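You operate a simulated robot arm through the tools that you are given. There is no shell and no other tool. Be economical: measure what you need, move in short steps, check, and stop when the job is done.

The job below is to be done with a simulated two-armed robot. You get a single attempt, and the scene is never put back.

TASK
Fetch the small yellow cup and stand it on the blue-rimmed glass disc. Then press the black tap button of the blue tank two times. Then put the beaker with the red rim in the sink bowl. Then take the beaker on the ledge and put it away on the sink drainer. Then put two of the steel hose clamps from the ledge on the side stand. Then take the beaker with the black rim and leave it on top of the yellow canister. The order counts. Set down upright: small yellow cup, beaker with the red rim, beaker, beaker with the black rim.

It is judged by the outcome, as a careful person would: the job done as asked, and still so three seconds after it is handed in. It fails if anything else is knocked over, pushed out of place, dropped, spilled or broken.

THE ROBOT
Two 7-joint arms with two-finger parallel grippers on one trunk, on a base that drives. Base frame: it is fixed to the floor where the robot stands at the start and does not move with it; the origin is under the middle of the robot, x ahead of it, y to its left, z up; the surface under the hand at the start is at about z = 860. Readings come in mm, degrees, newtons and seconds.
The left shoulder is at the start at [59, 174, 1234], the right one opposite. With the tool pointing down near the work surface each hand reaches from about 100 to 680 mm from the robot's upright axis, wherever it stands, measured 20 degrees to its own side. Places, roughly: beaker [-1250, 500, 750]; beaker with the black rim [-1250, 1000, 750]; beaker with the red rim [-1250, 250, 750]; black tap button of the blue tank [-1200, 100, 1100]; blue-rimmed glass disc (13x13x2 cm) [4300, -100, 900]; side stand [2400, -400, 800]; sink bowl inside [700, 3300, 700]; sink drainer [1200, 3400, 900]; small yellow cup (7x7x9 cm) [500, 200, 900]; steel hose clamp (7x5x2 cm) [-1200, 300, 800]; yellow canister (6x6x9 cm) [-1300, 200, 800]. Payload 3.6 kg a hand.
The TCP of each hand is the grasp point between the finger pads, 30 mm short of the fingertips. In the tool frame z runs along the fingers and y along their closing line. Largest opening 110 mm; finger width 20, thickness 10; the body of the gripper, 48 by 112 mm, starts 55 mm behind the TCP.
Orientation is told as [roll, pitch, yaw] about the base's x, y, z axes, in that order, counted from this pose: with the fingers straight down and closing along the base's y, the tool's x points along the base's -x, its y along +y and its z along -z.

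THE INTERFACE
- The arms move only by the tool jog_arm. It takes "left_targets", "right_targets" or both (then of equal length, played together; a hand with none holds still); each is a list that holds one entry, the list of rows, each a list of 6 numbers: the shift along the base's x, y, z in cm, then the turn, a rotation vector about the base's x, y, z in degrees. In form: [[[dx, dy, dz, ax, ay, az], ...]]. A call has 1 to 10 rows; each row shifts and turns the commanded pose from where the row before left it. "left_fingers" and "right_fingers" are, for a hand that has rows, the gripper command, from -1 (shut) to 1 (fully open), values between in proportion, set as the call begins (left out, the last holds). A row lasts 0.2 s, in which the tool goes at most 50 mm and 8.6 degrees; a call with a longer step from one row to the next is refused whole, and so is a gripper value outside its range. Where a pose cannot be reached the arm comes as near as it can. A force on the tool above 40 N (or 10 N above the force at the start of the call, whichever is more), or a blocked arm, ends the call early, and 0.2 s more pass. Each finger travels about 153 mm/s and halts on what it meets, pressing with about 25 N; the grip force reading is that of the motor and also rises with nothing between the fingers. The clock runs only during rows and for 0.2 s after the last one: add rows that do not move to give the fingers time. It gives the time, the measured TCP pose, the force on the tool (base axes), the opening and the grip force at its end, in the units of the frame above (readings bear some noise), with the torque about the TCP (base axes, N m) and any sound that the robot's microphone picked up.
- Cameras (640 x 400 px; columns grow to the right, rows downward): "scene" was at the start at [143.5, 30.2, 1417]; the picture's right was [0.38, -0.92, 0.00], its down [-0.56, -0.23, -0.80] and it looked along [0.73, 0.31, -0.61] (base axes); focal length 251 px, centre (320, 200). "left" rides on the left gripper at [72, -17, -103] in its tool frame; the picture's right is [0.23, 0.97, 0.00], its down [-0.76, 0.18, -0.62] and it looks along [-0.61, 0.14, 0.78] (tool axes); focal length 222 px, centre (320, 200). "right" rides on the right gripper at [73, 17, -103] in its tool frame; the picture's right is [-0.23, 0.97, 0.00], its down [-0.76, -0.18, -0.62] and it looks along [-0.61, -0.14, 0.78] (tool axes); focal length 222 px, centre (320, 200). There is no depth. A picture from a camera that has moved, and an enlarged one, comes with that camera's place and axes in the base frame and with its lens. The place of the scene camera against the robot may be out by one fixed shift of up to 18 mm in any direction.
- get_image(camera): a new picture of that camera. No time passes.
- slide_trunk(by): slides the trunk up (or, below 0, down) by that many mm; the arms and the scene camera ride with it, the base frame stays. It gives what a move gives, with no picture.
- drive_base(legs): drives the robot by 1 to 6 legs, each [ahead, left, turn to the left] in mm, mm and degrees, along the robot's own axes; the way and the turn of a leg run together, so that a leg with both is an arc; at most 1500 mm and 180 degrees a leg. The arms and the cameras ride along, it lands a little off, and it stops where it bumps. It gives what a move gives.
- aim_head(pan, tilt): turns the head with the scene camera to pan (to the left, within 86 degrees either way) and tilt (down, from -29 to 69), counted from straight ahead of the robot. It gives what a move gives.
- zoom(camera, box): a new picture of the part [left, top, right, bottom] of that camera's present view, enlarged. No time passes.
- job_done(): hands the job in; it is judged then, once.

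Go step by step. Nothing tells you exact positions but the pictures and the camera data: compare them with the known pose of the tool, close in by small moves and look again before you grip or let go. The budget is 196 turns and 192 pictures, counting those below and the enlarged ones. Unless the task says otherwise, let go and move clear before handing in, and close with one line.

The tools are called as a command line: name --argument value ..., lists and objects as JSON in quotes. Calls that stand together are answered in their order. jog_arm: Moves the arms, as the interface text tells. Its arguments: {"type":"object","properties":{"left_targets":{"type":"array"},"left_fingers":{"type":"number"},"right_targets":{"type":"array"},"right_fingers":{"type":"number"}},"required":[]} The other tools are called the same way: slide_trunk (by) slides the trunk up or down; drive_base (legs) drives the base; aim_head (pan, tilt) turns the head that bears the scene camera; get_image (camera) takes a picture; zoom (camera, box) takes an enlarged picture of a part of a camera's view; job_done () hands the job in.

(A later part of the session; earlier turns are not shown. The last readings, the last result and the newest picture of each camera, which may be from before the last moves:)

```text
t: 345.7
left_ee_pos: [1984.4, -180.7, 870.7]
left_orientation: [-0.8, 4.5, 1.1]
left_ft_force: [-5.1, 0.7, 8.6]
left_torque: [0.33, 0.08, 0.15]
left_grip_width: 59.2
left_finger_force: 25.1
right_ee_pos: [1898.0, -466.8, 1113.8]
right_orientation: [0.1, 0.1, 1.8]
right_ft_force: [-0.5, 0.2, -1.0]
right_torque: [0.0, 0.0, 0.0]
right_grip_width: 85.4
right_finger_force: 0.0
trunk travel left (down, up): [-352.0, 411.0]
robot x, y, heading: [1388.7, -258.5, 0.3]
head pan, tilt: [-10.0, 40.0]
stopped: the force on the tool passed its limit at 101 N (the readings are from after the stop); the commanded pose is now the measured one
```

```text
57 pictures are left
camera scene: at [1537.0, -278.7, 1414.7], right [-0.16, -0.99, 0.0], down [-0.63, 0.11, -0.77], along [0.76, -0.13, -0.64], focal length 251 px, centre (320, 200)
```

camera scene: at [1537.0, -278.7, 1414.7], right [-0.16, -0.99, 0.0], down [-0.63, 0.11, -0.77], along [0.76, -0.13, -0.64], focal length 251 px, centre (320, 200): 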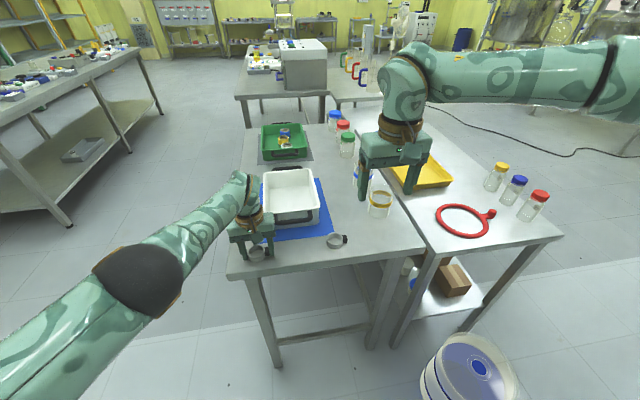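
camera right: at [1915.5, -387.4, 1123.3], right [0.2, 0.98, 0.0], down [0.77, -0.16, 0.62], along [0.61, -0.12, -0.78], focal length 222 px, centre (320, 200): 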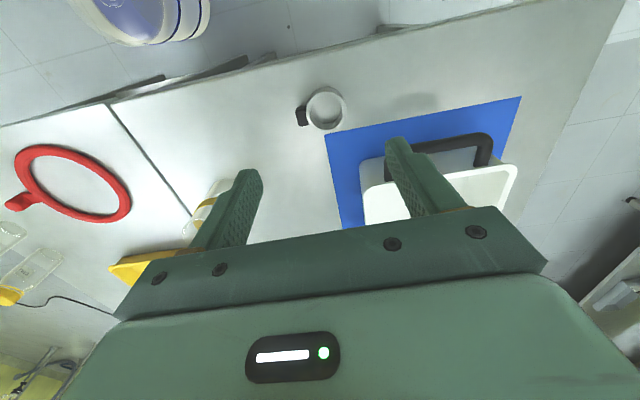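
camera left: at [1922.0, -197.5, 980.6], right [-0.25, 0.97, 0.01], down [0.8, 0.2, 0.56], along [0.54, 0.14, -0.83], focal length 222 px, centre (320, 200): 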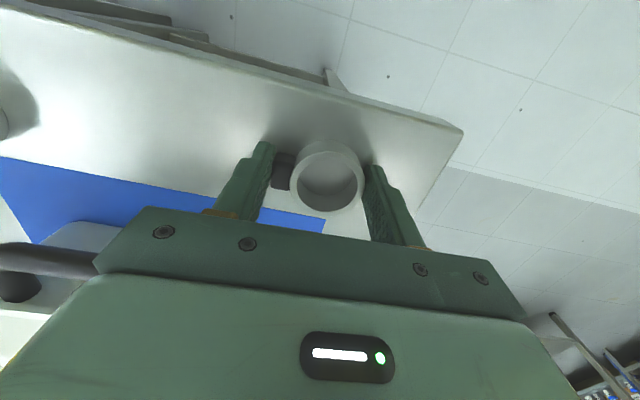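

It touched down harder than planned, but everything is in place. Ease up and release.

slide_trunk --by 2

jog_arm --left_targets '[[[0, 0, 0, 0, 0, 0], [0, 0, 0, 0, 0, 0], [0, 0, 0, 0, 0, 0]]]' --left_fingers 0.55

slide_trunk --by 160

get_image --camera "left"

get_image --camera "scene"

```text
t: 346.2
left_ee_pos: [1984.9, -181.9, 872.0]
left_orientation: [-0.7, 4.5, 1.0]
left_ft_force: [0.1, 0.4, 0.2]
left_torque: [0.03, 0.01, -0.03]
left_grip_width: 59.0
left_finger_force: 25.1
right_ee_pos: [1898.4, -466.7, 1114.7]
right_orientation: [0.1, 0.2, 1.8]
right_ft_force: [0.7, 0.8, -0.6]
right_torque: [0.01, 0.03, 0.01]
right_grip_width: 85.5
right_finger_force: 0.2
trunk travel left (down, up): [-354.0, 409.0]
robot x, y, heading: [1392.2, -261.5, 0.6]
head pan, tilt: [-10.0, 40.0]
```

```text
t: 347.0
left_ee_pos: [1986.7, -181.7, 872.6]
left_orientation: [-0.6, 4.5, 1.2]
left_ft_force: [-0.3, 0.4, 0.4]
left_torque: [0.03, 0.02, 0.03]
left_grip_width: 85.2
left_finger_force: 0.2
right_ee_pos: [1899.0, -466.0, 1115.6]
right_orientation: [0.2, 0.2, 1.8]
right_ft_force: [0.1, 0.1, 0.1]
right_torque: [0.0, 0.02, -0.01]
right_grip_width: 85.3
right_finger_force: 0.1
trunk travel left (down, up): [-354.0, 409.0]
robot x, y, heading: [1393.5, -259.8, 0.6]
head pan, tilt: [-10.0, 40.0]
```

```text
t: 348.8
left_ee_pos: [1983.6, -181.6, 1075.5]
left_orientation: [-0.7, 0.2, 1.1]
left_ft_force: [0.2, 0.0, 0.4]
left_torque: [0.02, 0.0, -0.01]
left_grip_width: 85.3
left_finger_force: 0.2
right_ee_pos: [1898.8, -466.6, 1275.0]
right_orientation: [0.2, 0.3, 1.8]
right_ft_force: [0.7, -1.1, 0.3]
right_torque: [0.0, -0.01, 0.02]
right_grip_width: 85.4
right_finger_force: 0.2
trunk travel left (down, up): [-514.0, 249.0]
robot x, y, heading: [1388.5, -261.7, 0.4]
head pan, tilt: [-10.0, 40.0]
```

```text
56 pictures are left
camera left: at [1912.6, -197.1, 1178.9], right [-0.25, 0.97, -0.01], down [0.76, 0.2, 0.62], along [0.6, 0.14, -0.79], focal length 222 px, centre (320, 200)
```

left: 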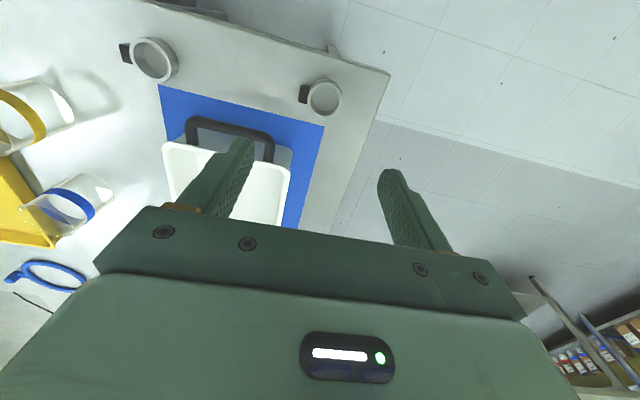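

```text
55 pictures are left
camera scene: at [1500.4, -279.1, 1578.1], right [-0.16, -0.99, 0.0], down [-0.63, 0.11, -0.77], along [0.76, -0.13, -0.64], focal length 251 px, centre (320, 200)
```

scene: 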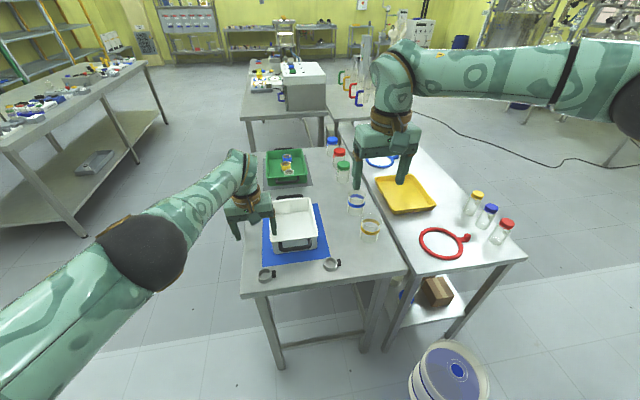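

Both clamps stand on the side stand. Drive out to the aisle, then tuck the left arm in before going back to the ledge.

drive_base --legs '[[0, 1150, 0], [-1450, 0, 0]]'

jog_arm --left_targets '[[[-2, 3, 0, 0, 0, 0], [-2, 3, 0, 0, 0, 0], [-2, 3, 0, 0, 0, 0], [-2, 3, 0, 0, 0, 0], [-3, 3, 0, 0, 0, 0], [-3, 3, 0, 0, 0, 0], [-3, 3, 0, 0, 0, 0], [-3, 0, 0, 0, 0, 0], [-3, 0, 0, 0, 0, 0], [0, 0, 0, 0, 0, 0]]]' --left_fingers -1

aim_head --pan 20 --tilt 35

get_image --camera "scene"

```text
t: 361.4
left_ee_pos: [534.3, 941.7, 1074.6]
left_orientation: [-0.8, 0.2, 1.9]
left_ft_force: [-0.3, 0.2, 0.4]
left_torque: [-0.01, 0.04, 0.0]
left_grip_width: 85.3
left_finger_force: 0.0
right_ee_pos: [454.2, 653.0, 1275.9]
right_orientation: [0.2, 0.2, 2.7]
right_ft_force: [-0.6, 0.4, 0.1]
right_torque: [-0.03, -0.01, 0.02]
right_grip_width: 85.4
right_finger_force: 0.0
trunk travel left (down, up): [-514.0, 249.0]
robot x, y, heading: [-53.0, 853.6, 1.2]
head pan, tilt: [-10.0, 40.0]
```

```text
t: 363.6
left_ee_pos: [529.6, 1145.3, 1009.6]
left_orientation: [-0.8, 0.3, 1.9]
left_ft_force: [-0.2, -0.6, -0.7]
left_torque: [0.02, 0.04, -0.02]
left_grip_width: 0.0
left_finger_force: 25.5
left hand out of reach, approached as far as the arm can: row 1, 2, 3, 4, 5, 6, 7, 8, 9
right_ee_pos: [453.9, 654.0, 1275.4]
right_orientation: [0.2, 0.3, 2.6]
right_ft_force: [-0.2, 0.1, 0.5]
right_torque: [-0.02, 0.02, 0.01]
right_grip_width: 85.3
right_finger_force: 0.1
trunk travel left (down, up): [-514.0, 249.0]
robot x, y, heading: [-56.9, 852.6, 1.1]
head pan, tilt: [-10.0, 40.0]
```

```text
t: 364.5
left_ee_pos: [530.6, 1145.8, 1009.3]
left_orientation: [-0.8, 0.4, 1.9]
left_ft_force: [0.4, -0.9, -0.5]
left_torque: [0.02, 0.02, 0.03]
left_grip_width: 0.0
left_finger_force: 24.9
right_ee_pos: [454.7, 653.8, 1276.5]
right_orientation: [0.3, 0.3, 2.6]
right_ft_force: [-0.4, 0.3, 0.0]
right_torque: [0.02, -0.02, -0.01]
right_grip_width: 85.0
right_finger_force: 0.0
trunk travel left (down, up): [-514.0, 249.0]
robot x, y, heading: [-59.1, 851.4, 1.4]
head pan, tilt: [20.0, 35.0]
```

```text
54 pictures are left
camera scene: at [50.8, 881.0, 1585.8], right [0.36, -0.93, 0.0], down [-0.54, -0.21, -0.82], along [0.76, 0.3, -0.57], focal length 251 px, centre (320, 200)
```

scene: 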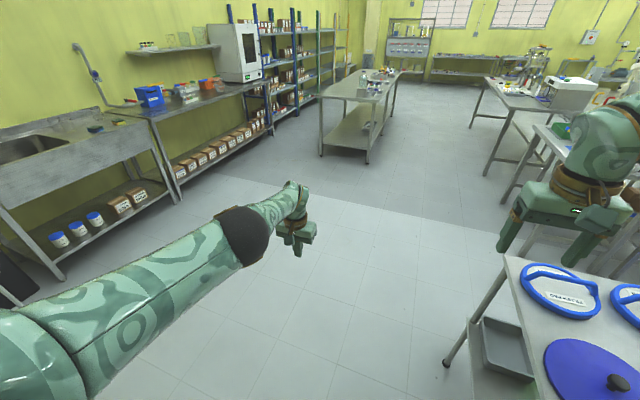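

The left arm is near straight and won't fold from here; I'll swing it out to the robot's left side instead so it stays clear of the ledge.

jog_arm --left_targets '[[[-1.2, 4.4, 1, 0, 0, 5], [-1.7, 4.3, 1, 0, 0, 5], [-2, 4.2, 1, 0, 0, 5], [-2.4, 4, 1, 0, 0, 5], [-2.7, 3.8, 1, 0, 0, 5], [-3.1, 3.6, 1, 0, 0, 5], [-3.4, 3.3, 1, 0, 0, 5], [-3.6, 3, 1, 0, 0, 5], [-3.9, 2.7, 1, 0, 0, 5], [-4.1, 2.3, 1, 0, 0, 5]]]'

aim_head --pan 60 --tilt 35

get_image --camera "scene"

```text
t: 366.7
left_ee_pos: [330.9, 1553.8, 1081.6]
left_orientation: [-0.9, 0.2, 51.9]
left_ft_force: [-0.3, 0.0, -0.6]
left_torque: [-0.03, 0.0, -0.01]
left_grip_width: 0.0
left_finger_force: 25.0
left hand out of reach, approached as far as the arm can: row 1, 2, 3, 4, 5, 6, 7, 8, 9, 10
right_ee_pos: [452.6, 654.6, 1275.6]
right_orientation: [0.1, 0.3, 2.6]
right_ft_force: [-0.2, -0.1, -0.2]
right_torque: [0.02, -0.01, -0.02]
right_grip_width: 85.6
right_finger_force: 0.0
trunk travel left (down, up): [-514.0, 249.0]
robot x, y, heading: [-55.4, 852.3, 1.4]
head pan, tilt: [20.0, 35.0]
```

```text
t: 367.8
left_ee_pos: [332.8, 1551.9, 1083.1]
left_orientation: [-0.8, 0.3, 51.9]
left_ft_force: [0.8, 0.4, -0.4]
left_torque: [0.03, 0.01, 0.01]
left_grip_width: 0.2
left_finger_force: 25.0
right_ee_pos: [453.7, 652.6, 1275.1]
right_orientation: [0.3, 0.2, 2.6]
right_ft_force: [-0.1, 0.5, 0.3]
right_torque: [-0.03, -0.02, 0.0]
right_grip_width: 85.4
right_finger_force: 0.2
trunk travel left (down, up): [-514.0, 249.0]
robot x, y, heading: [-59.2, 849.5, 1.1]
head pan, tilt: [60.0, 35.0]
```

```text
53 pictures are left
camera scene: at [10.8, 926.6, 1585.8], right [0.88, -0.48, 0.0], down [-0.28, -0.5, -0.82], along [0.39, 0.72, -0.57], focal length 251 px, centre (320, 200)
```

scene: 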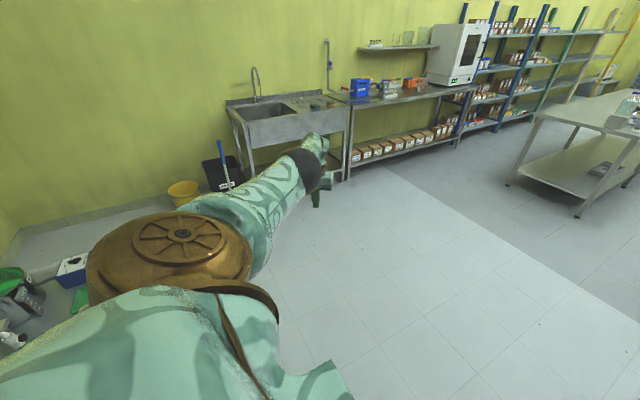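

jog_arm --left_targets '[[[0, -3, 3, 0, 0, 0], [0, -3, 3, 0, 0, 0], [0, -3, 3, 0, 0, 0], [0, -3, 3, 0, 0, 0], [0, -4, 2, 0, 0, 0], [0, -4, 2, 0, 0, 0], [0, -4, 0, 0, 0, 0], [0, -4, 0, 0, 0, 0], [0, -4, 0, 0, 0, 0], [0, 0, 0, 0, 0, 0]]]'

get_image --camera "scene"

```text
t: 370.0
left_ee_pos: [496.4, 1378.4, 1233.6]
left_orientation: [-0.8, 0.2, 52.0]
left_ft_force: [0.7, 0.0, 0.2]
left_torque: [-0.01, -0.03, 0.0]
left_grip_width: 0.0
left_finger_force: 24.6
left hand out of reach, approached as far as the arm can: row 1, 2, 3, 4, 5, 6, 7, 8, 9
right_ee_pos: [453.9, 655.1, 1276.0]
right_orientation: [0.1, 0.3, 2.5]
right_ft_force: [0.8, 0.0, 0.4]
right_torque: [-0.01, -0.01, -0.05]
right_grip_width: 85.4
right_finger_force: 0.0
trunk travel left (down, up): [-514.0, 249.0]
robot x, y, heading: [-53.3, 849.0, 1.2]
head pan, tilt: [60.0, 35.0]
```

```text
52 pictures are left
camera scene: at [10.6, 927.4, 1585.8], right [0.88, -0.48, 0.0], down [-0.28, -0.5, -0.82], along [0.39, 0.72, -0.57], focal length 251 px, centre (320, 200)
```

scene: 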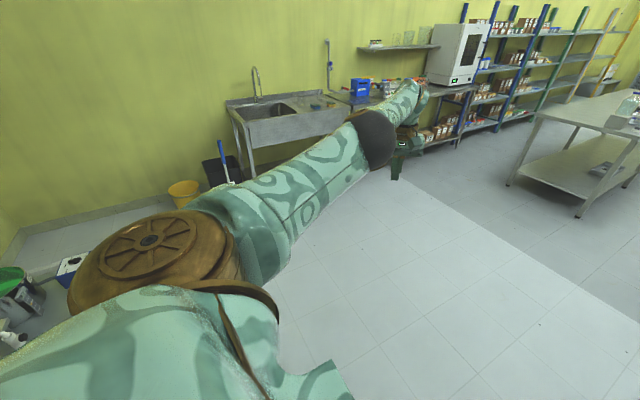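

I'll swing it fully sideways and leave it there, then drive to the black-rim beaker.

jog_arm --left_targets '[[[-2.8, 3.8, 0, 0, 0, 3], [-3.1, 3.6, 0, 0, 0, 3], [-3.4, 3.3, 0, 0, 0, 3], [-3.6, 3.1, 0, 0, 0, 3], [-3.8, 2.8, 0, 0, 0, 3], [-4, 2.5, 0, 0, 0, 3], [-4.2, 2.1, 0, 0, 0, 3], [-4.4, 1.8, 0, 0, 0, 3], [-4.5, 1.4, 0, 0, 0, 3], [-4.6, 1.1, 0, 0, 0, 3]]]'

drive_base --legs '[[-100, 0, 0], [0, 0, 178.8]]'

aim_head --pan 0 --tilt 30

get_image --camera "scene"

```text
t: 372.2
left_ee_pos: [143.7, 1667.2, 1235.7]
left_orientation: [-0.8, 0.2, 81.7]
left_ft_force: [0.0, -0.2, 0.6]
left_torque: [0.0, -0.03, 0.04]
left_grip_width: 0.0
left_finger_force: 24.8
left hand out of reach, approached as far as the arm can: row 1, 2, 3, 4, 5, 6, 7, 8, 9, 10
right_ee_pos: [453.0, 654.2, 1276.1]
right_orientation: [0.1, 0.2, 2.7]
right_ft_force: [0.1, -0.2, -0.3]
right_torque: [0.0, -0.02, -0.01]
right_grip_width: 85.3
right_finger_force: 0.0
trunk travel left (down, up): [-514.0, 249.0]
robot x, y, heading: [-54.4, 854.1, 1.4]
head pan, tilt: [60.0, 35.0]
```

```text
t: 380.4
left_ee_pos: [-474.5, 72.9, 1236.3]
left_orientation: [-0.7, 0.3, -106.6]
left_ft_force: [-0.1, 0.0, 0.2]
left_torque: [0.01, 0.0, -0.06]
left_grip_width: 0.0
left_finger_force: 25.0
right_ee_pos: [-631.1, 1120.3, 1276.5]
right_orientation: [0.3, 0.1, 174.2]
right_ft_force: [-0.5, -0.1, -0.6]
right_torque: [-0.01, 0.0, 0.02]
right_grip_width: 85.3
right_finger_force: 0.0
trunk travel left (down, up): [-514.0, 249.0]
robot x, y, heading: [-153.8, 847.2, 173.2]
head pan, tilt: [60.0, 35.0]
```

```text
t: 381.7
left_ee_pos: [-474.4, 73.4, 1235.4]
left_orientation: [-0.8, 0.3, -106.7]
left_ft_force: [0.2, 0.8, 0.9]
left_torque: [-0.01, -0.04, 0.02]
left_grip_width: 0.0
left_finger_force: 25.1
right_ee_pos: [-632.2, 1120.3, 1275.4]
right_orientation: [0.2, 0.2, 174.1]
right_ft_force: [0.3, -0.4, -0.1]
right_torque: [0.0, 0.01, -0.05]
right_grip_width: 85.4
right_finger_force: 0.1
trunk travel left (down, up): [-514.0, 249.0]
robot x, y, heading: [-155.1, 850.0, 173.2]
head pan, tilt: [0.0, 30.0]
```

```text
51 pictures are left
camera scene: at [-264.4, 859.7, 1593.6], right [0.12, 0.99, 0.0], down [0.5, -0.06, -0.87], along [-0.86, 0.11, -0.5], focal length 251 px, centre (320, 200)
```

scene: 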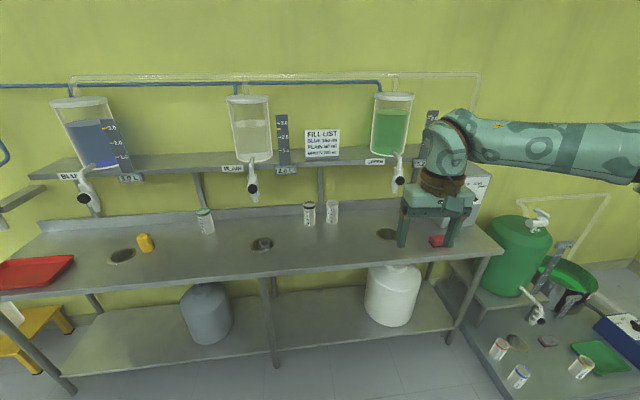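

drive_base --legs '[[0, 0, 6.6], [200, 113, 0]]'

jog_arm --right_targets '[[[-0.4, -0.5, 0, 0, 4.5, 0], [-0.4, -0.5, 0, 0, 4.5, 0], [-0.4, -0.5, 0, 0, 4.5, 0], [-0.4, -0.5, 0, 0, 4.5, 0], [-0.4, -0.5, 0, 0, 4.5, 0], [-0.4, -0.5, 0, 0, 4.5, 0], [-0.4, -0.5, 0, 0, 4.5, 0], [-0.4, -0.5, 0, 0, 4.5, 0], [-0.4, -0.5, 0, 0, 4.5, 0], [-0.4, -0.5, 0, 0, 4.5, 0]]]' --right_fingers 1

get_image --camera "scene"

get_image --camera "right"

```text
t: 383.9
left_ee_pos: [-586.5, -68.0, 1235.0]
left_orientation: [-0.8, 0.3, -100.0]
left_ft_force: [0.2, 0.3, -0.9]
left_torque: [-0.01, -0.01, 0.01]
left_grip_width: 0.0
left_finger_force: 25.0
right_ee_pos: [-862.0, 955.1, 1275.1]
right_orientation: [0.2, 0.4, -179.2]
right_ft_force: [0.5, 1.5, 0.5]
right_torque: [-0.01, 0.0, 0.0]
right_grip_width: 85.4
right_finger_force: 0.1
trunk travel left (down, up): [-514.0, 249.0]
robot x, y, heading: [-361.0, 742.1, 179.2]
head pan, tilt: [0.0, 30.0]
```

```text
t: 386.1
left_ee_pos: [-588.2, -68.3, 1235.6]
left_orientation: [-0.7, 0.3, -100.0]
left_ft_force: [-0.1, 0.1, 0.2]
left_torque: [-0.01, 0.0, 0.02]
left_grip_width: 0.0
left_finger_force: 25.5
right_ee_pos: [-902.8, 904.9, 1276.2]
right_orientation: [-0.5, -44.8, -179.1]
right_ft_force: [-0.7, 0.2, -0.4]
right_torque: [0.01, -0.02, -0.01]
right_grip_width: 110.1
right_finger_force: 0.0
trunk travel left (down, up): [-514.0, 249.0]
robot x, y, heading: [-357.8, 743.6, 179.4]
head pan, tilt: [0.0, 30.0]
```

```text
50 pictures are left
camera scene: at [-467.3, 737.3, 1593.6], right [0.01, 1.0, 0.0], down [0.5, -0.01, -0.87], along [-0.87, 0.01, -0.5], focal length 251 px, centre (320, 200)
```

scene: 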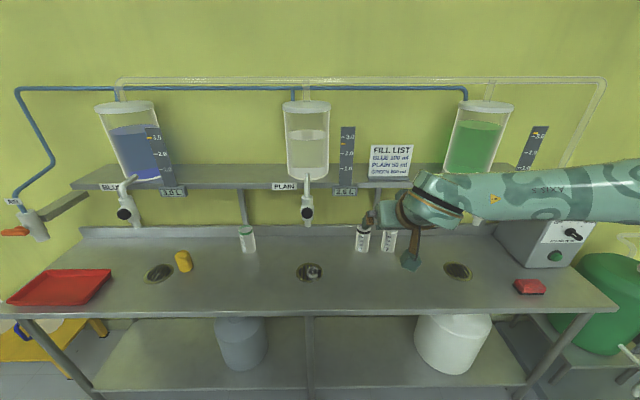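

```text
49 pictures are left
camera right: at [-778.9, 889.3, 1298.3], right [-0.15, -0.98, 0.15], down [-0.1, 0.17, 0.98], along [-0.98, 0.13, -0.13], focal length 222 px, centre (320, 200)
```

right: 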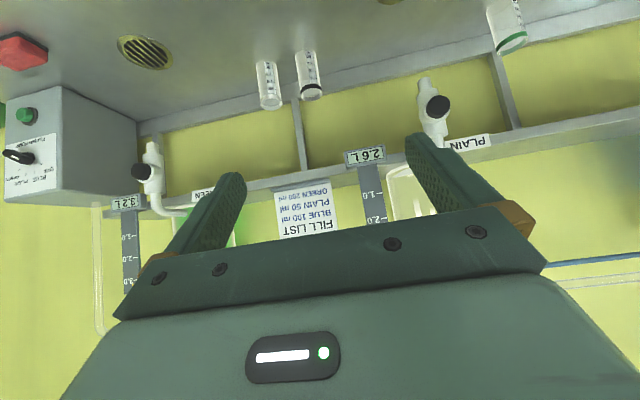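

Black beaker at about (-1352, 940). Swing the left arm further back, shift the base right 35 mm and lower the trunk in front of the ledge.

jog_arm --left_targets '[[[4.6, -0.6, 0.5, 0, 0, 3], [4.6, -0.3, 0.5, 0, 0, 3], [4.6, 0, 0.5, 0, 0, 3], [4.6, 0.3, 0.5, 0, 0, 3], [4.6, 0.6, 0.5, 0, 0, 3], [0, 0, 0, 0, 0, 0]]]'

drive_base --legs '[[0, -35, 0.6]]'

slide_trunk --by -305

get_image --camera "right"

```text
t: 387.6
left_ee_pos: [-435.1, -97.4, 1280.1]
left_orientation: [-0.7, 0.4, -85.0]
left_ft_force: [0.8, 1.2, 0.0]
left_torque: [0.0, -0.02, 0.03]
left_grip_width: 0.1
left_finger_force: 24.6
left hand out of reach, approached as far as the arm can: row 1, 2, 3, 4, 5
right_ee_pos: [-901.5, 905.1, 1277.2]
right_orientation: [-0.4, -44.8, -179.1]
right_ft_force: [0.6, -0.4, 0.3]
right_torque: [0.03, 0.02, -0.01]
right_grip_width: 109.9
right_finger_force: 0.1
trunk travel left (down, up): [-514.0, 249.0]
robot x, y, heading: [-358.3, 740.7, 179.2]
head pan, tilt: [0.0, 30.0]
```

```text
t: 388.4
left_ee_pos: [-426.8, -66.5, 1277.5]
left_orientation: [-0.8, 0.5, -84.4]
left_ft_force: [1.0, 0.2, -0.3]
left_torque: [-0.01, 0.04, -0.02]
left_grip_width: 0.2
left_finger_force: 24.6
right_ee_pos: [-904.2, 930.5, 1276.9]
right_orientation: [-0.6, -44.8, -178.3]
right_ft_force: [0.5, -0.4, 0.3]
right_torque: [0.01, -0.03, 0.0]
right_grip_width: 110.0
right_finger_force: 0.1
trunk travel left (down, up): [-514.0, 249.0]
robot x, y, heading: [-359.9, 774.2, -179.8]
head pan, tilt: [0.0, 30.0]
```

```text
t: 391.4
left_ee_pos: [-469.1, -63.4, 968.0]
left_orientation: [9.9, -0.8, -84.5]
left_ft_force: [-0.4, 0.8, 0.8]
left_torque: [0.02, 0.03, 0.03]
left_grip_width: 0.1
left_finger_force: 24.9
right_ee_pos: [-903.3, 932.7, 970.8]
right_orientation: [-0.5, -44.8, -178.3]
right_ft_force: [-0.1, -0.1, 1.5]
right_torque: [-0.01, -0.03, -0.01]
right_grip_width: 110.0
right_finger_force: 0.0
trunk travel left (down, up): [-209.0, 554.0]
robot x, y, heading: [-357.3, 776.1, -179.9]
head pan, tilt: [0.0, 30.0]
```

```text
48 pictures are left
camera right: at [-779.9, 919.3, 993.9], right [-0.14, -0.98, 0.15], down [-0.1, 0.17, 0.98], along [-0.98, 0.12, -0.13], focal length 222 px, centre (320, 200)
```

right: 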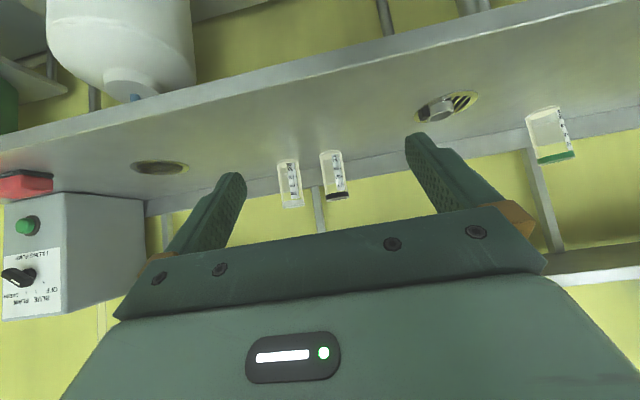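

drive_base --legs '[[385, -8, 0]]'

get_image --camera "right"

get_image --camera "scene"

```text
t: 393.9
left_ee_pos: [-852.9, -55.3, 967.7]
left_orientation: [10.0, -0.9, -84.3]
left_ft_force: [0.0, 0.3, 0.2]
left_torque: [-0.02, -0.02, -0.01]
left_grip_width: 0.0
left_finger_force: 25.1
right_ee_pos: [-1291.0, 937.6, 971.3]
right_orientation: [-0.5, -44.6, -178.2]
right_ft_force: [-0.6, -0.1, -0.8]
right_torque: [-0.01, -0.01, 0.0]
right_grip_width: 110.0
right_finger_force: 0.1
trunk travel left (down, up): [-209.0, 554.0]
robot x, y, heading: [-742.1, 782.7, -179.4]
head pan, tilt: [0.0, 30.0]
```

```text
47 pictures are left
camera right: at [-1167.0, 925.0, 993.2], right [-0.14, -0.98, 0.15], down [-0.11, 0.17, 0.98], along [-0.98, 0.12, -0.13], focal length 222 px, centre (320, 200)
```

right: 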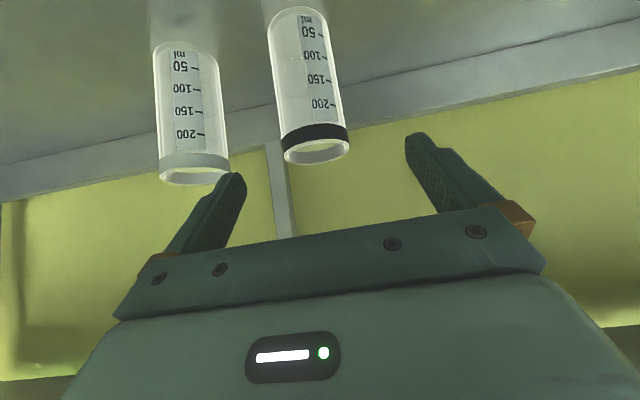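

```text
46 pictures are left
camera scene: at [-954.4, 777.3, 1283.4], right [0.0, 1.0, 0.0], down [0.5, 0.0, -0.87], along [-0.87, 0.0, -0.5], focal length 251 px, centre (320, 200)
```

scene: 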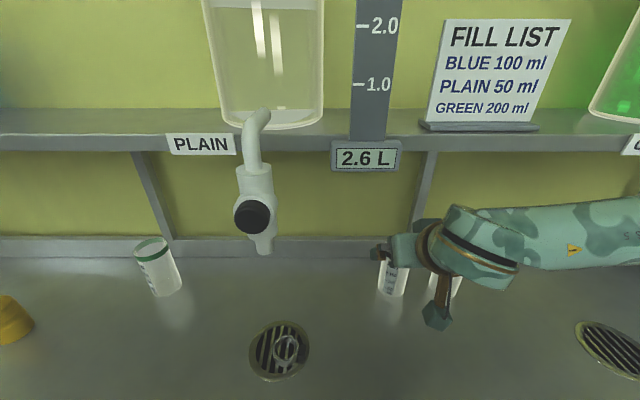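

jog_arm --right_targets '[[[-1, 0.6, 0, 0, 0, 0], [-1, 0, 0, 0, 0, 0], [0, 0, 0, 0, 0, 0]]]'

slide_trunk --by -85

get_image --camera "right"

```text
t: 394.7
left_ee_pos: [-853.2, -56.0, 967.5]
left_orientation: [9.9, -0.8, -84.3]
left_ft_force: [0.4, 0.5, 0.2]
left_torque: [-0.03, -0.01, 0.01]
left_grip_width: 0.4
left_finger_force: 25.0
right_ee_pos: [-1309.7, 943.8, 970.6]
right_orientation: [-0.4, -44.7, -178.2]
right_ft_force: [-0.4, 0.3, -0.2]
right_torque: [0.0, 0.02, 0.01]
right_grip_width: 109.7
right_finger_force: 0.1
trunk travel left (down, up): [-209.0, 554.0]
robot x, y, heading: [-745.4, 782.1, -179.6]
head pan, tilt: [0.0, 30.0]
```

```text
t: 395.9
left_ee_pos: [-876.5, -56.4, 879.4]
left_orientation: [16.3, -1.3, -84.4]
left_ft_force: [0.0, 0.1, 0.0]
left_torque: [0.01, 0.03, -0.02]
left_grip_width: 0.0
left_finger_force: 25.5
right_ee_pos: [-1310.3, 944.2, 886.2]
right_orientation: [-0.6, -44.9, -178.1]
right_ft_force: [-0.3, 0.7, 0.5]
right_torque: [-0.02, -0.01, 0.01]
right_grip_width: 110.2
right_finger_force: 0.1
trunk travel left (down, up): [-124.0, 639.0]
robot x, y, heading: [-744.3, 785.8, -179.5]
head pan, tilt: [0.0, 30.0]
```

```text
45 pictures are left
camera right: at [-1185.8, 931.0, 909.2], right [-0.14, -0.98, 0.15], down [-0.1, 0.17, 0.98], along [-0.99, 0.12, -0.13], focal length 222 px, centre (320, 200)
```

right: 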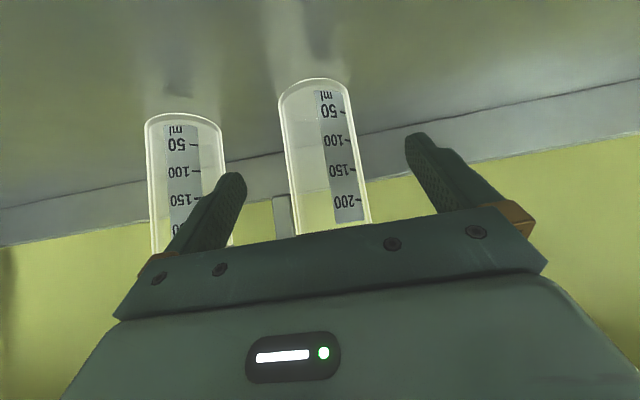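

jog_arm --right_targets '[[[-1.5, -0.3, 0, 0, 0, 0], [-1.5, 0, 0, 0, 0, 0], [-1.2, 0, 0, 0, 0, 0], [0, 0, 0, 0, 0, 0]]]'

get_image --camera "right"

get_image --camera "scene"

```text
t: 396.9
left_ee_pos: [-876.7, -56.9, 879.2]
left_orientation: [16.2, -1.6, -84.3]
left_ft_force: [-0.1, 0.1, 0.0]
left_torque: [-0.03, 0.0, 0.01]
left_grip_width: 0.1
left_finger_force: 25.0
right_ee_pos: [-1353.2, 941.1, 886.9]
right_orientation: [-0.5, -44.7, -178.2]
right_ft_force: [0.7, 0.6, 1.1]
right_torque: [0.02, -0.01, -0.02]
right_grip_width: 110.2
right_finger_force: 0.1
trunk travel left (down, up): [-124.0, 639.0]
robot x, y, heading: [-744.8, 785.0, -179.7]
head pan, tilt: [0.0, 30.0]
```

```text
44 pictures are left
camera right: at [-1228.5, 927.9, 909.3], right [-0.14, -0.98, 0.15], down [-0.11, 0.17, 0.98], along [-0.98, 0.12, -0.13], focal length 222 px, centre (320, 200)
```

right: 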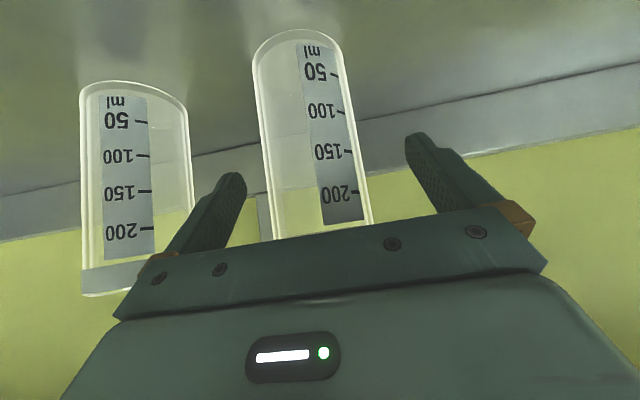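

```text
43 pictures are left
camera scene: at [-1002.3, 777.2, 1193.8], right [0.0, 1.0, 0.0], down [0.5, 0.0, -0.87], along [-0.87, 0.0, -0.5], focal length 251 px, centre (320, 200)
```

scene: 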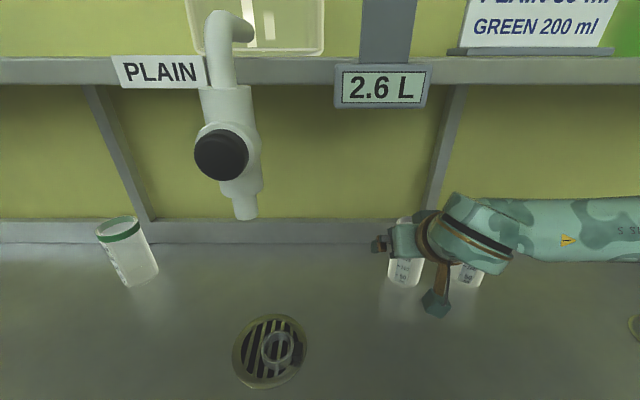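

jog_arm --right_targets '[[[0, 0.3, 0, 0, 0, 0], [0, 0, 0, 0, 0, 0]]]'

jog_arm --right_targets '[[[0, 0, 0, 0, 0, 0], [0, 0, 0, 0, 0, 0], [0, 0, 0, 0, 0, 0], [0, 0, 0, 0, 0, 0]]]' --right_fingers -1

slide_trunk --by 30

get_image --camera "right"

```text
t: 397.5
left_ee_pos: [-875.9, -56.3, 879.7]
left_orientation: [16.2, -1.4, -84.4]
left_ft_force: [0.1, 0.0, 0.0]
left_torque: [0.0, -0.04, 0.04]
left_grip_width: 0.0
left_finger_force: 25.1
right_ee_pos: [-1352.5, 944.7, 886.2]
right_orientation: [-0.5, -44.7, -178.2]
right_ft_force: [-0.1, -0.2, 0.0]
right_torque: [0.05, 0.0, 0.0]
right_grip_width: 109.6
right_finger_force: 0.0
trunk travel left (down, up): [-124.0, 639.0]
robot x, y, heading: [-743.1, 777.7, -179.8]
head pan, tilt: [0.0, 30.0]
```

```text
t: 398.5
left_ee_pos: [-875.4, -55.8, 880.0]
left_orientation: [16.3, -1.3, -84.4]
left_ft_force: [-0.8, -0.6, 0.9]
left_torque: [-0.01, 0.01, -0.02]
left_grip_width: 0.1
left_finger_force: 25.1
right_ee_pos: [-1352.4, 945.5, 886.8]
right_orientation: [-0.5, -44.9, -178.1]
right_ft_force: [-0.1, -0.1, 0.2]
right_torque: [-0.03, 0.01, -0.01]
right_grip_width: 59.1
right_finger_force: 24.5
trunk travel left (down, up): [-124.0, 639.0]
robot x, y, heading: [-749.7, 784.6, -180.0]
head pan, tilt: [0.0, 30.0]
```

```text
t: 399.2
left_ee_pos: [-876.7, -57.2, 910.1]
left_orientation: [16.4, -1.4, -84.4]
left_ft_force: [-0.8, 0.8, -0.3]
left_torque: [0.0, -0.02, -0.01]
left_grip_width: 0.0
left_finger_force: 25.7
right_ee_pos: [-1352.7, 944.5, 915.0]
right_orientation: [-0.4, -44.7, -178.0]
right_ft_force: [0.2, -0.2, -1.5]
right_torque: [0.02, -0.02, -0.03]
right_grip_width: 58.9
right_finger_force: 25.3
trunk travel left (down, up): [-154.0, 609.0]
robot x, y, heading: [-744.0, 779.5, -179.8]
head pan, tilt: [0.0, 30.0]
```

```text
42 pictures are left
camera right: at [-1229.1, 931.0, 937.6], right [-0.14, -0.98, 0.15], down [-0.11, 0.17, 0.98], along [-0.98, 0.12, -0.13], focal length 222 px, centre (320, 200)
```

right: 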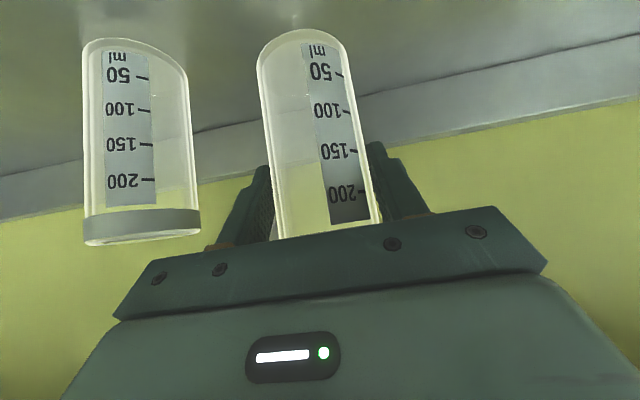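

Gripped. Lift, back out, and strafe to in front of the canister.

slide_trunk --by 40

drive_base --legs '[[-300, 0, 0], [0, 760, -0.2]]'

slide_trunk --by 80

get_image --camera "right"

get_image --camera "scene"

```text
t: 400.1
left_ee_pos: [-876.9, -56.3, 950.6]
left_orientation: [16.3, -1.6, -84.3]
left_ft_force: [-0.7, 0.3, -1.0]
left_torque: [-0.02, -0.03, 0.0]
left_grip_width: 0.0
left_finger_force: 25.5
right_ee_pos: [-1353.4, 945.7, 955.0]
right_orientation: [-0.5, -44.6, -178.1]
right_ft_force: [-0.7, 0.0, -1.3]
right_torque: [-0.01, 0.01, -0.02]
right_grip_width: 59.2
right_finger_force: 24.6
trunk travel left (down, up): [-194.0, 569.0]
robot x, y, heading: [-745.1, 782.3, -179.5]
head pan, tilt: [0.0, 30.0]
```

```text
t: 405.8
left_ee_pos: [-573.7, -805.6, 950.0]
left_orientation: [16.4, -1.3, -84.7]
left_ft_force: [0.3, -0.3, -0.4]
left_torque: [0.02, 0.01, 0.02]
left_grip_width: 0.0
left_finger_force: 24.9
right_ee_pos: [-1046.2, 197.3, 956.2]
right_orientation: [-0.4, -44.7, -178.3]
right_ft_force: [0.6, 0.1, -1.2]
right_torque: [-0.02, -0.04, 0.01]
right_grip_width: 59.2
right_finger_force: 24.9
trunk travel left (down, up): [-194.0, 569.0]
robot x, y, heading: [-438.2, 31.9, 180.2]
head pan, tilt: [0.0, 30.0]
```

```text
t: 407.0
left_ee_pos: [-564.4, -803.0, 1032.1]
left_orientation: [13.9, -1.5, -84.7]
left_ft_force: [0.5, 0.1, 0.1]
left_torque: [0.01, -0.04, 0.01]
left_grip_width: 0.3
left_finger_force: 24.8
right_ee_pos: [-1045.5, 197.2, 1034.8]
right_orientation: [-0.5, -44.6, -178.4]
right_ft_force: [-0.7, 0.6, -1.5]
right_torque: [-0.02, 0.0, 0.0]
right_grip_width: 59.4
right_finger_force: 25.2
trunk travel left (down, up): [-274.0, 489.0]
robot x, y, heading: [-440.7, 31.9, 179.8]
head pan, tilt: [0.0, 30.0]
```

```text
41 pictures are left
camera right: at [-922.3, 183.4, 1057.5], right [-0.14, -0.98, 0.15], down [-0.11, 0.17, 0.98], along [-0.98, 0.12, -0.13], focal length 222 px, centre (320, 200)
```

right: 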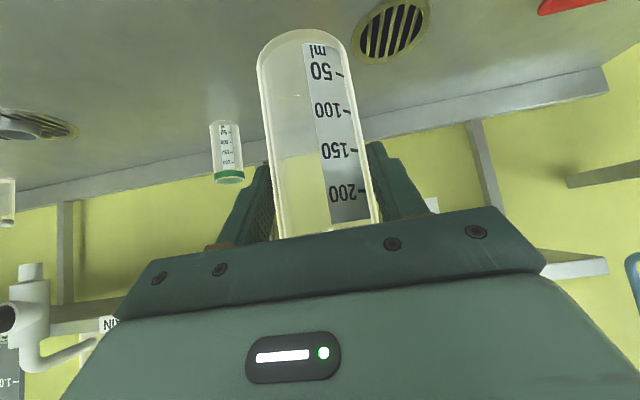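

```text
40 pictures are left
camera scene: at [-616.4, 28.4, 1350.5], right [0.0, 1.0, 0.0], down [0.5, 0.0, -0.87], along [-0.87, 0.0, -0.5], focal length 251 px, centre (320, 200)
```

scene: 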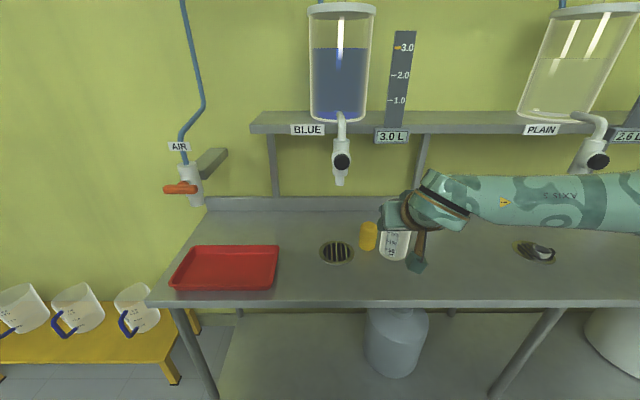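

By silhouette the held beaker's axis is about 9 mm ahead of the TCP; the canister is at (-1245, 187), top z≈890. Approach most of the way and check.

drive_base --legs '[[150, 10, 0]]'

aim_head --pan 10 --tilt 45

get_image --camera "scene"

get_image --camera "right"

```text
t: 408.4
left_ee_pos: [-715.7, -813.7, 1031.9]
left_orientation: [13.9, -1.4, -84.6]
left_ft_force: [0.0, 0.4, 0.0]
left_torque: [0.03, -0.02, -0.02]
left_grip_width: 0.0
left_finger_force: 25.2
right_ee_pos: [-1199.6, 185.7, 1035.5]
right_orientation: [-0.4, -44.8, -178.3]
right_ft_force: [-0.5, -0.6, -1.9]
right_torque: [0.0, -0.02, 0.01]
right_grip_width: 59.2
right_finger_force: 24.3
trunk travel left (down, up): [-274.0, 489.0]
robot x, y, heading: [-591.3, 22.5, -180.0]
head pan, tilt: [0.0, 30.0]
```

```text
t: 409.1
left_ee_pos: [-715.0, -814.2, 1032.7]
left_orientation: [13.7, -1.5, -84.5]
left_ft_force: [1.3, 0.3, 0.7]
left_torque: [0.03, -0.01, -0.03]
left_grip_width: 0.0
left_finger_force: 25.0
right_ee_pos: [-1198.4, 186.2, 1036.0]
right_orientation: [-0.5, -44.7, -178.3]
right_ft_force: [-0.3, 0.9, -1.0]
right_torque: [0.01, -0.06, 0.01]
right_grip_width: 59.4
right_finger_force: 25.3
trunk travel left (down, up): [-274.0, 489.0]
robot x, y, heading: [-590.7, 20.9, -179.9]
head pan, tilt: [10.0, 45.0]
```

```text
39 pictures are left
camera scene: at [-757.3, 3.7, 1328.2], right [-0.18, 0.98, 0.0], down [0.7, 0.12, -0.71], along [-0.7, -0.12, -0.71], focal length 251 px, centre (320, 200)
```

scene: 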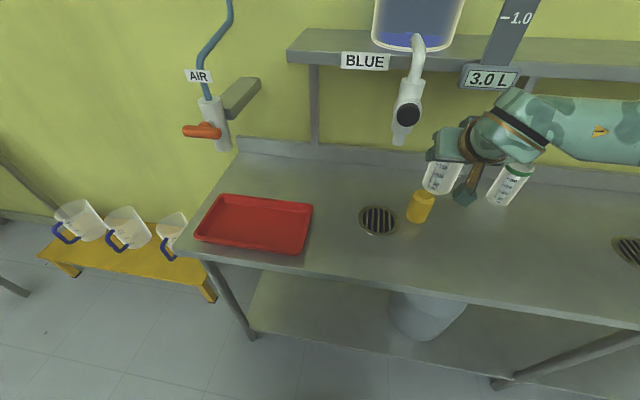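

```text
38 pictures are left
camera right: at [-1074.2, 171.8, 1058.5], right [-0.14, -0.98, 0.15], down [-0.11, 0.17, 0.98], along [-0.98, 0.12, -0.13], focal length 222 px, centre (320, 200)
```

right: 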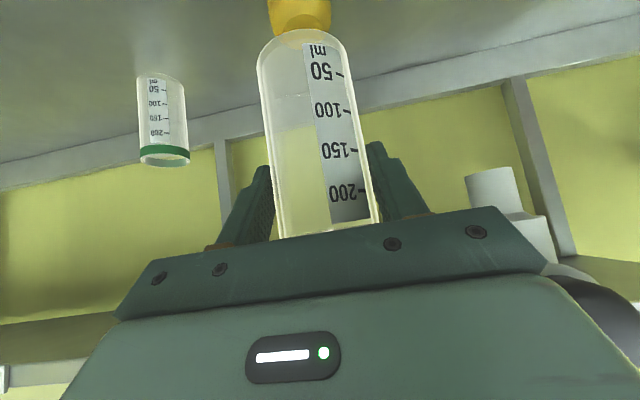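

y is aligned. Move forward 37 mm by the arm and view from the scene camera.

jog_arm --right_targets '[[[-1.3, 0, 0, 0, 0, 0], [-1.2, 0, 0, 0, 0, 0], [-1.2, 0, 0, 0, 0, 0], [0, 0, 0, 0, 0, 0]]]'

get_image --camera "right"

zoom --camera "scene" --box '[360, 110, 520, 230]'

```text
t: 410.1
left_ee_pos: [-712.9, -813.6, 1031.9]
left_orientation: [13.8, -1.4, -84.4]
left_ft_force: [0.5, -0.2, -0.9]
left_torque: [-0.02, 0.01, 0.01]
left_grip_width: 0.0
left_finger_force: 24.8
right_ee_pos: [-1234.2, 184.5, 1036.0]
right_orientation: [-0.5, -44.8, -178.4]
right_ft_force: [0.9, 0.5, -1.4]
right_torque: [-0.02, 0.01, -0.01]
right_grip_width: 59.3
right_finger_force: 24.8
trunk travel left (down, up): [-274.0, 489.0]
robot x, y, heading: [-589.4, 21.6, -179.9]
head pan, tilt: [10.0, 45.0]
```

```text
37 pictures are left
camera right: at [-1111.0, 171.6, 1058.6], right [-0.14, -0.98, 0.15], down [-0.11, 0.17, 0.98], along [-0.98, 0.12, -0.13], focal length 222 px, centre (320, 200)
```

right: 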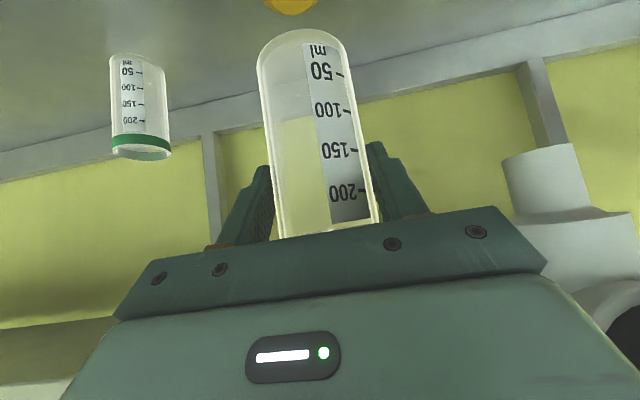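

```text
3.33 times, centred on (440, 170) of scene
camera zoom: at [-757.2, 3.7, 1328.2], right [-0.18, 0.98, 0.0], down [0.7, 0.12, -0.71], along [-0.7, -0.12, -0.71], focal length 836 px, centre (-80, 300)
```

zoom: 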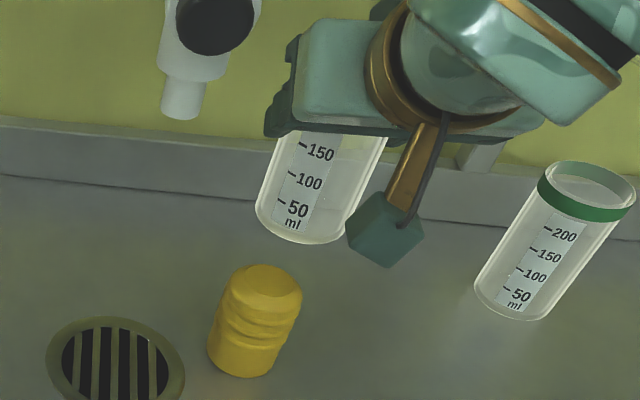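

Roughly aligned; shift 4 mm back and lower to about 12 mm above the canister, then recheck.

jog_arm --right_targets '[[[0.4, 0, 0, 0, 0, 0], [0, 0, 0, 0, 0, 0]]]'

slide_trunk --by -44

zoom --camera "scene" --box '[360, 100, 520, 220]'

get_image --camera "right"

```text
t: 410.7
left_ee_pos: [-714.6, -813.9, 1032.1]
left_orientation: [13.8, -1.4, -84.5]
left_ft_force: [0.0, 0.1, 1.2]
left_torque: [0.0, -0.03, 0.04]
left_grip_width: 0.3
left_finger_force: 24.7
right_ee_pos: [-1231.4, 185.1, 1035.6]
right_orientation: [-0.6, -44.7, -178.4]
right_ft_force: [0.2, -0.2, -1.0]
right_torque: [0.03, 0.0, 0.01]
right_grip_width: 59.0
right_finger_force: 24.1
trunk travel left (down, up): [-274.0, 489.0]
robot x, y, heading: [-589.5, 22.2, -179.9]
head pan, tilt: [10.0, 45.0]
```

```text
t: 411.6
left_ee_pos: [-713.0, -813.2, 989.1]
left_orientation: [13.8, -1.5, -84.5]
left_ft_force: [0.7, 0.0, 0.2]
left_torque: [0.04, 0.02, -0.01]
left_grip_width: 0.1
left_finger_force: 25.1
right_ee_pos: [-1230.8, 186.4, 992.3]
right_orientation: [-0.6, -44.8, -178.2]
right_ft_force: [1.0, -0.5, -0.2]
right_torque: [-0.01, -0.04, 0.03]
right_grip_width: 59.1
right_finger_force: 24.8
trunk travel left (down, up): [-230.0, 533.0]
robot x, y, heading: [-589.5, 24.7, -180.1]
head pan, tilt: [10.0, 45.0]
```

```text
3.33 times, centred on (440, 160) of scene
camera zoom: at [-777.7, 3.7, 1283.0], right [-0.18, 0.98, 0.0], down [0.7, 0.12, -0.71], along [-0.7, -0.12, -0.71], focal length 836 px, centre (-80, 333)
```

zoom: 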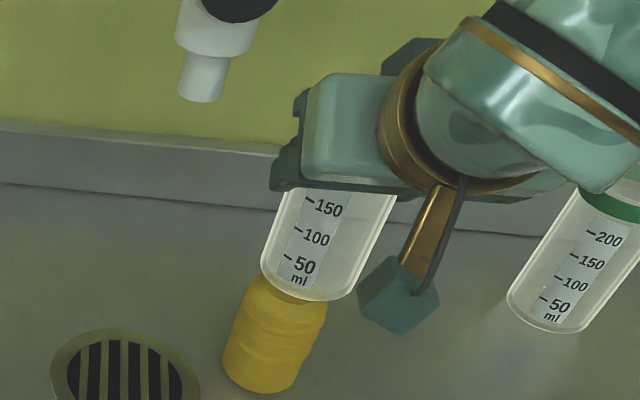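

```text
34 pictures are left
camera right: at [-1106.7, 171.8, 1015.0], right [-0.14, -0.98, 0.15], down [-0.1, 0.17, 0.98], along [-0.98, 0.12, -0.13], focal length 222 px, centre (320, 200)
```

right: 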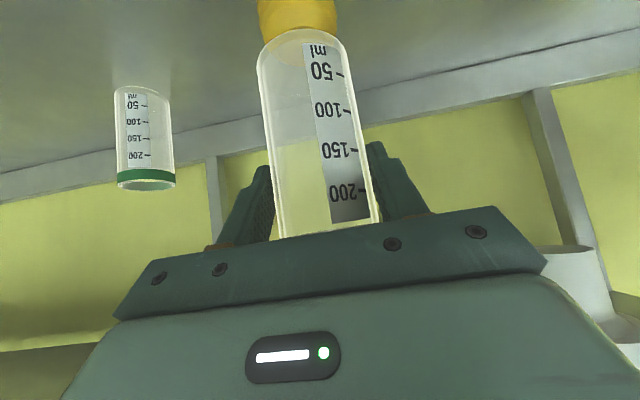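

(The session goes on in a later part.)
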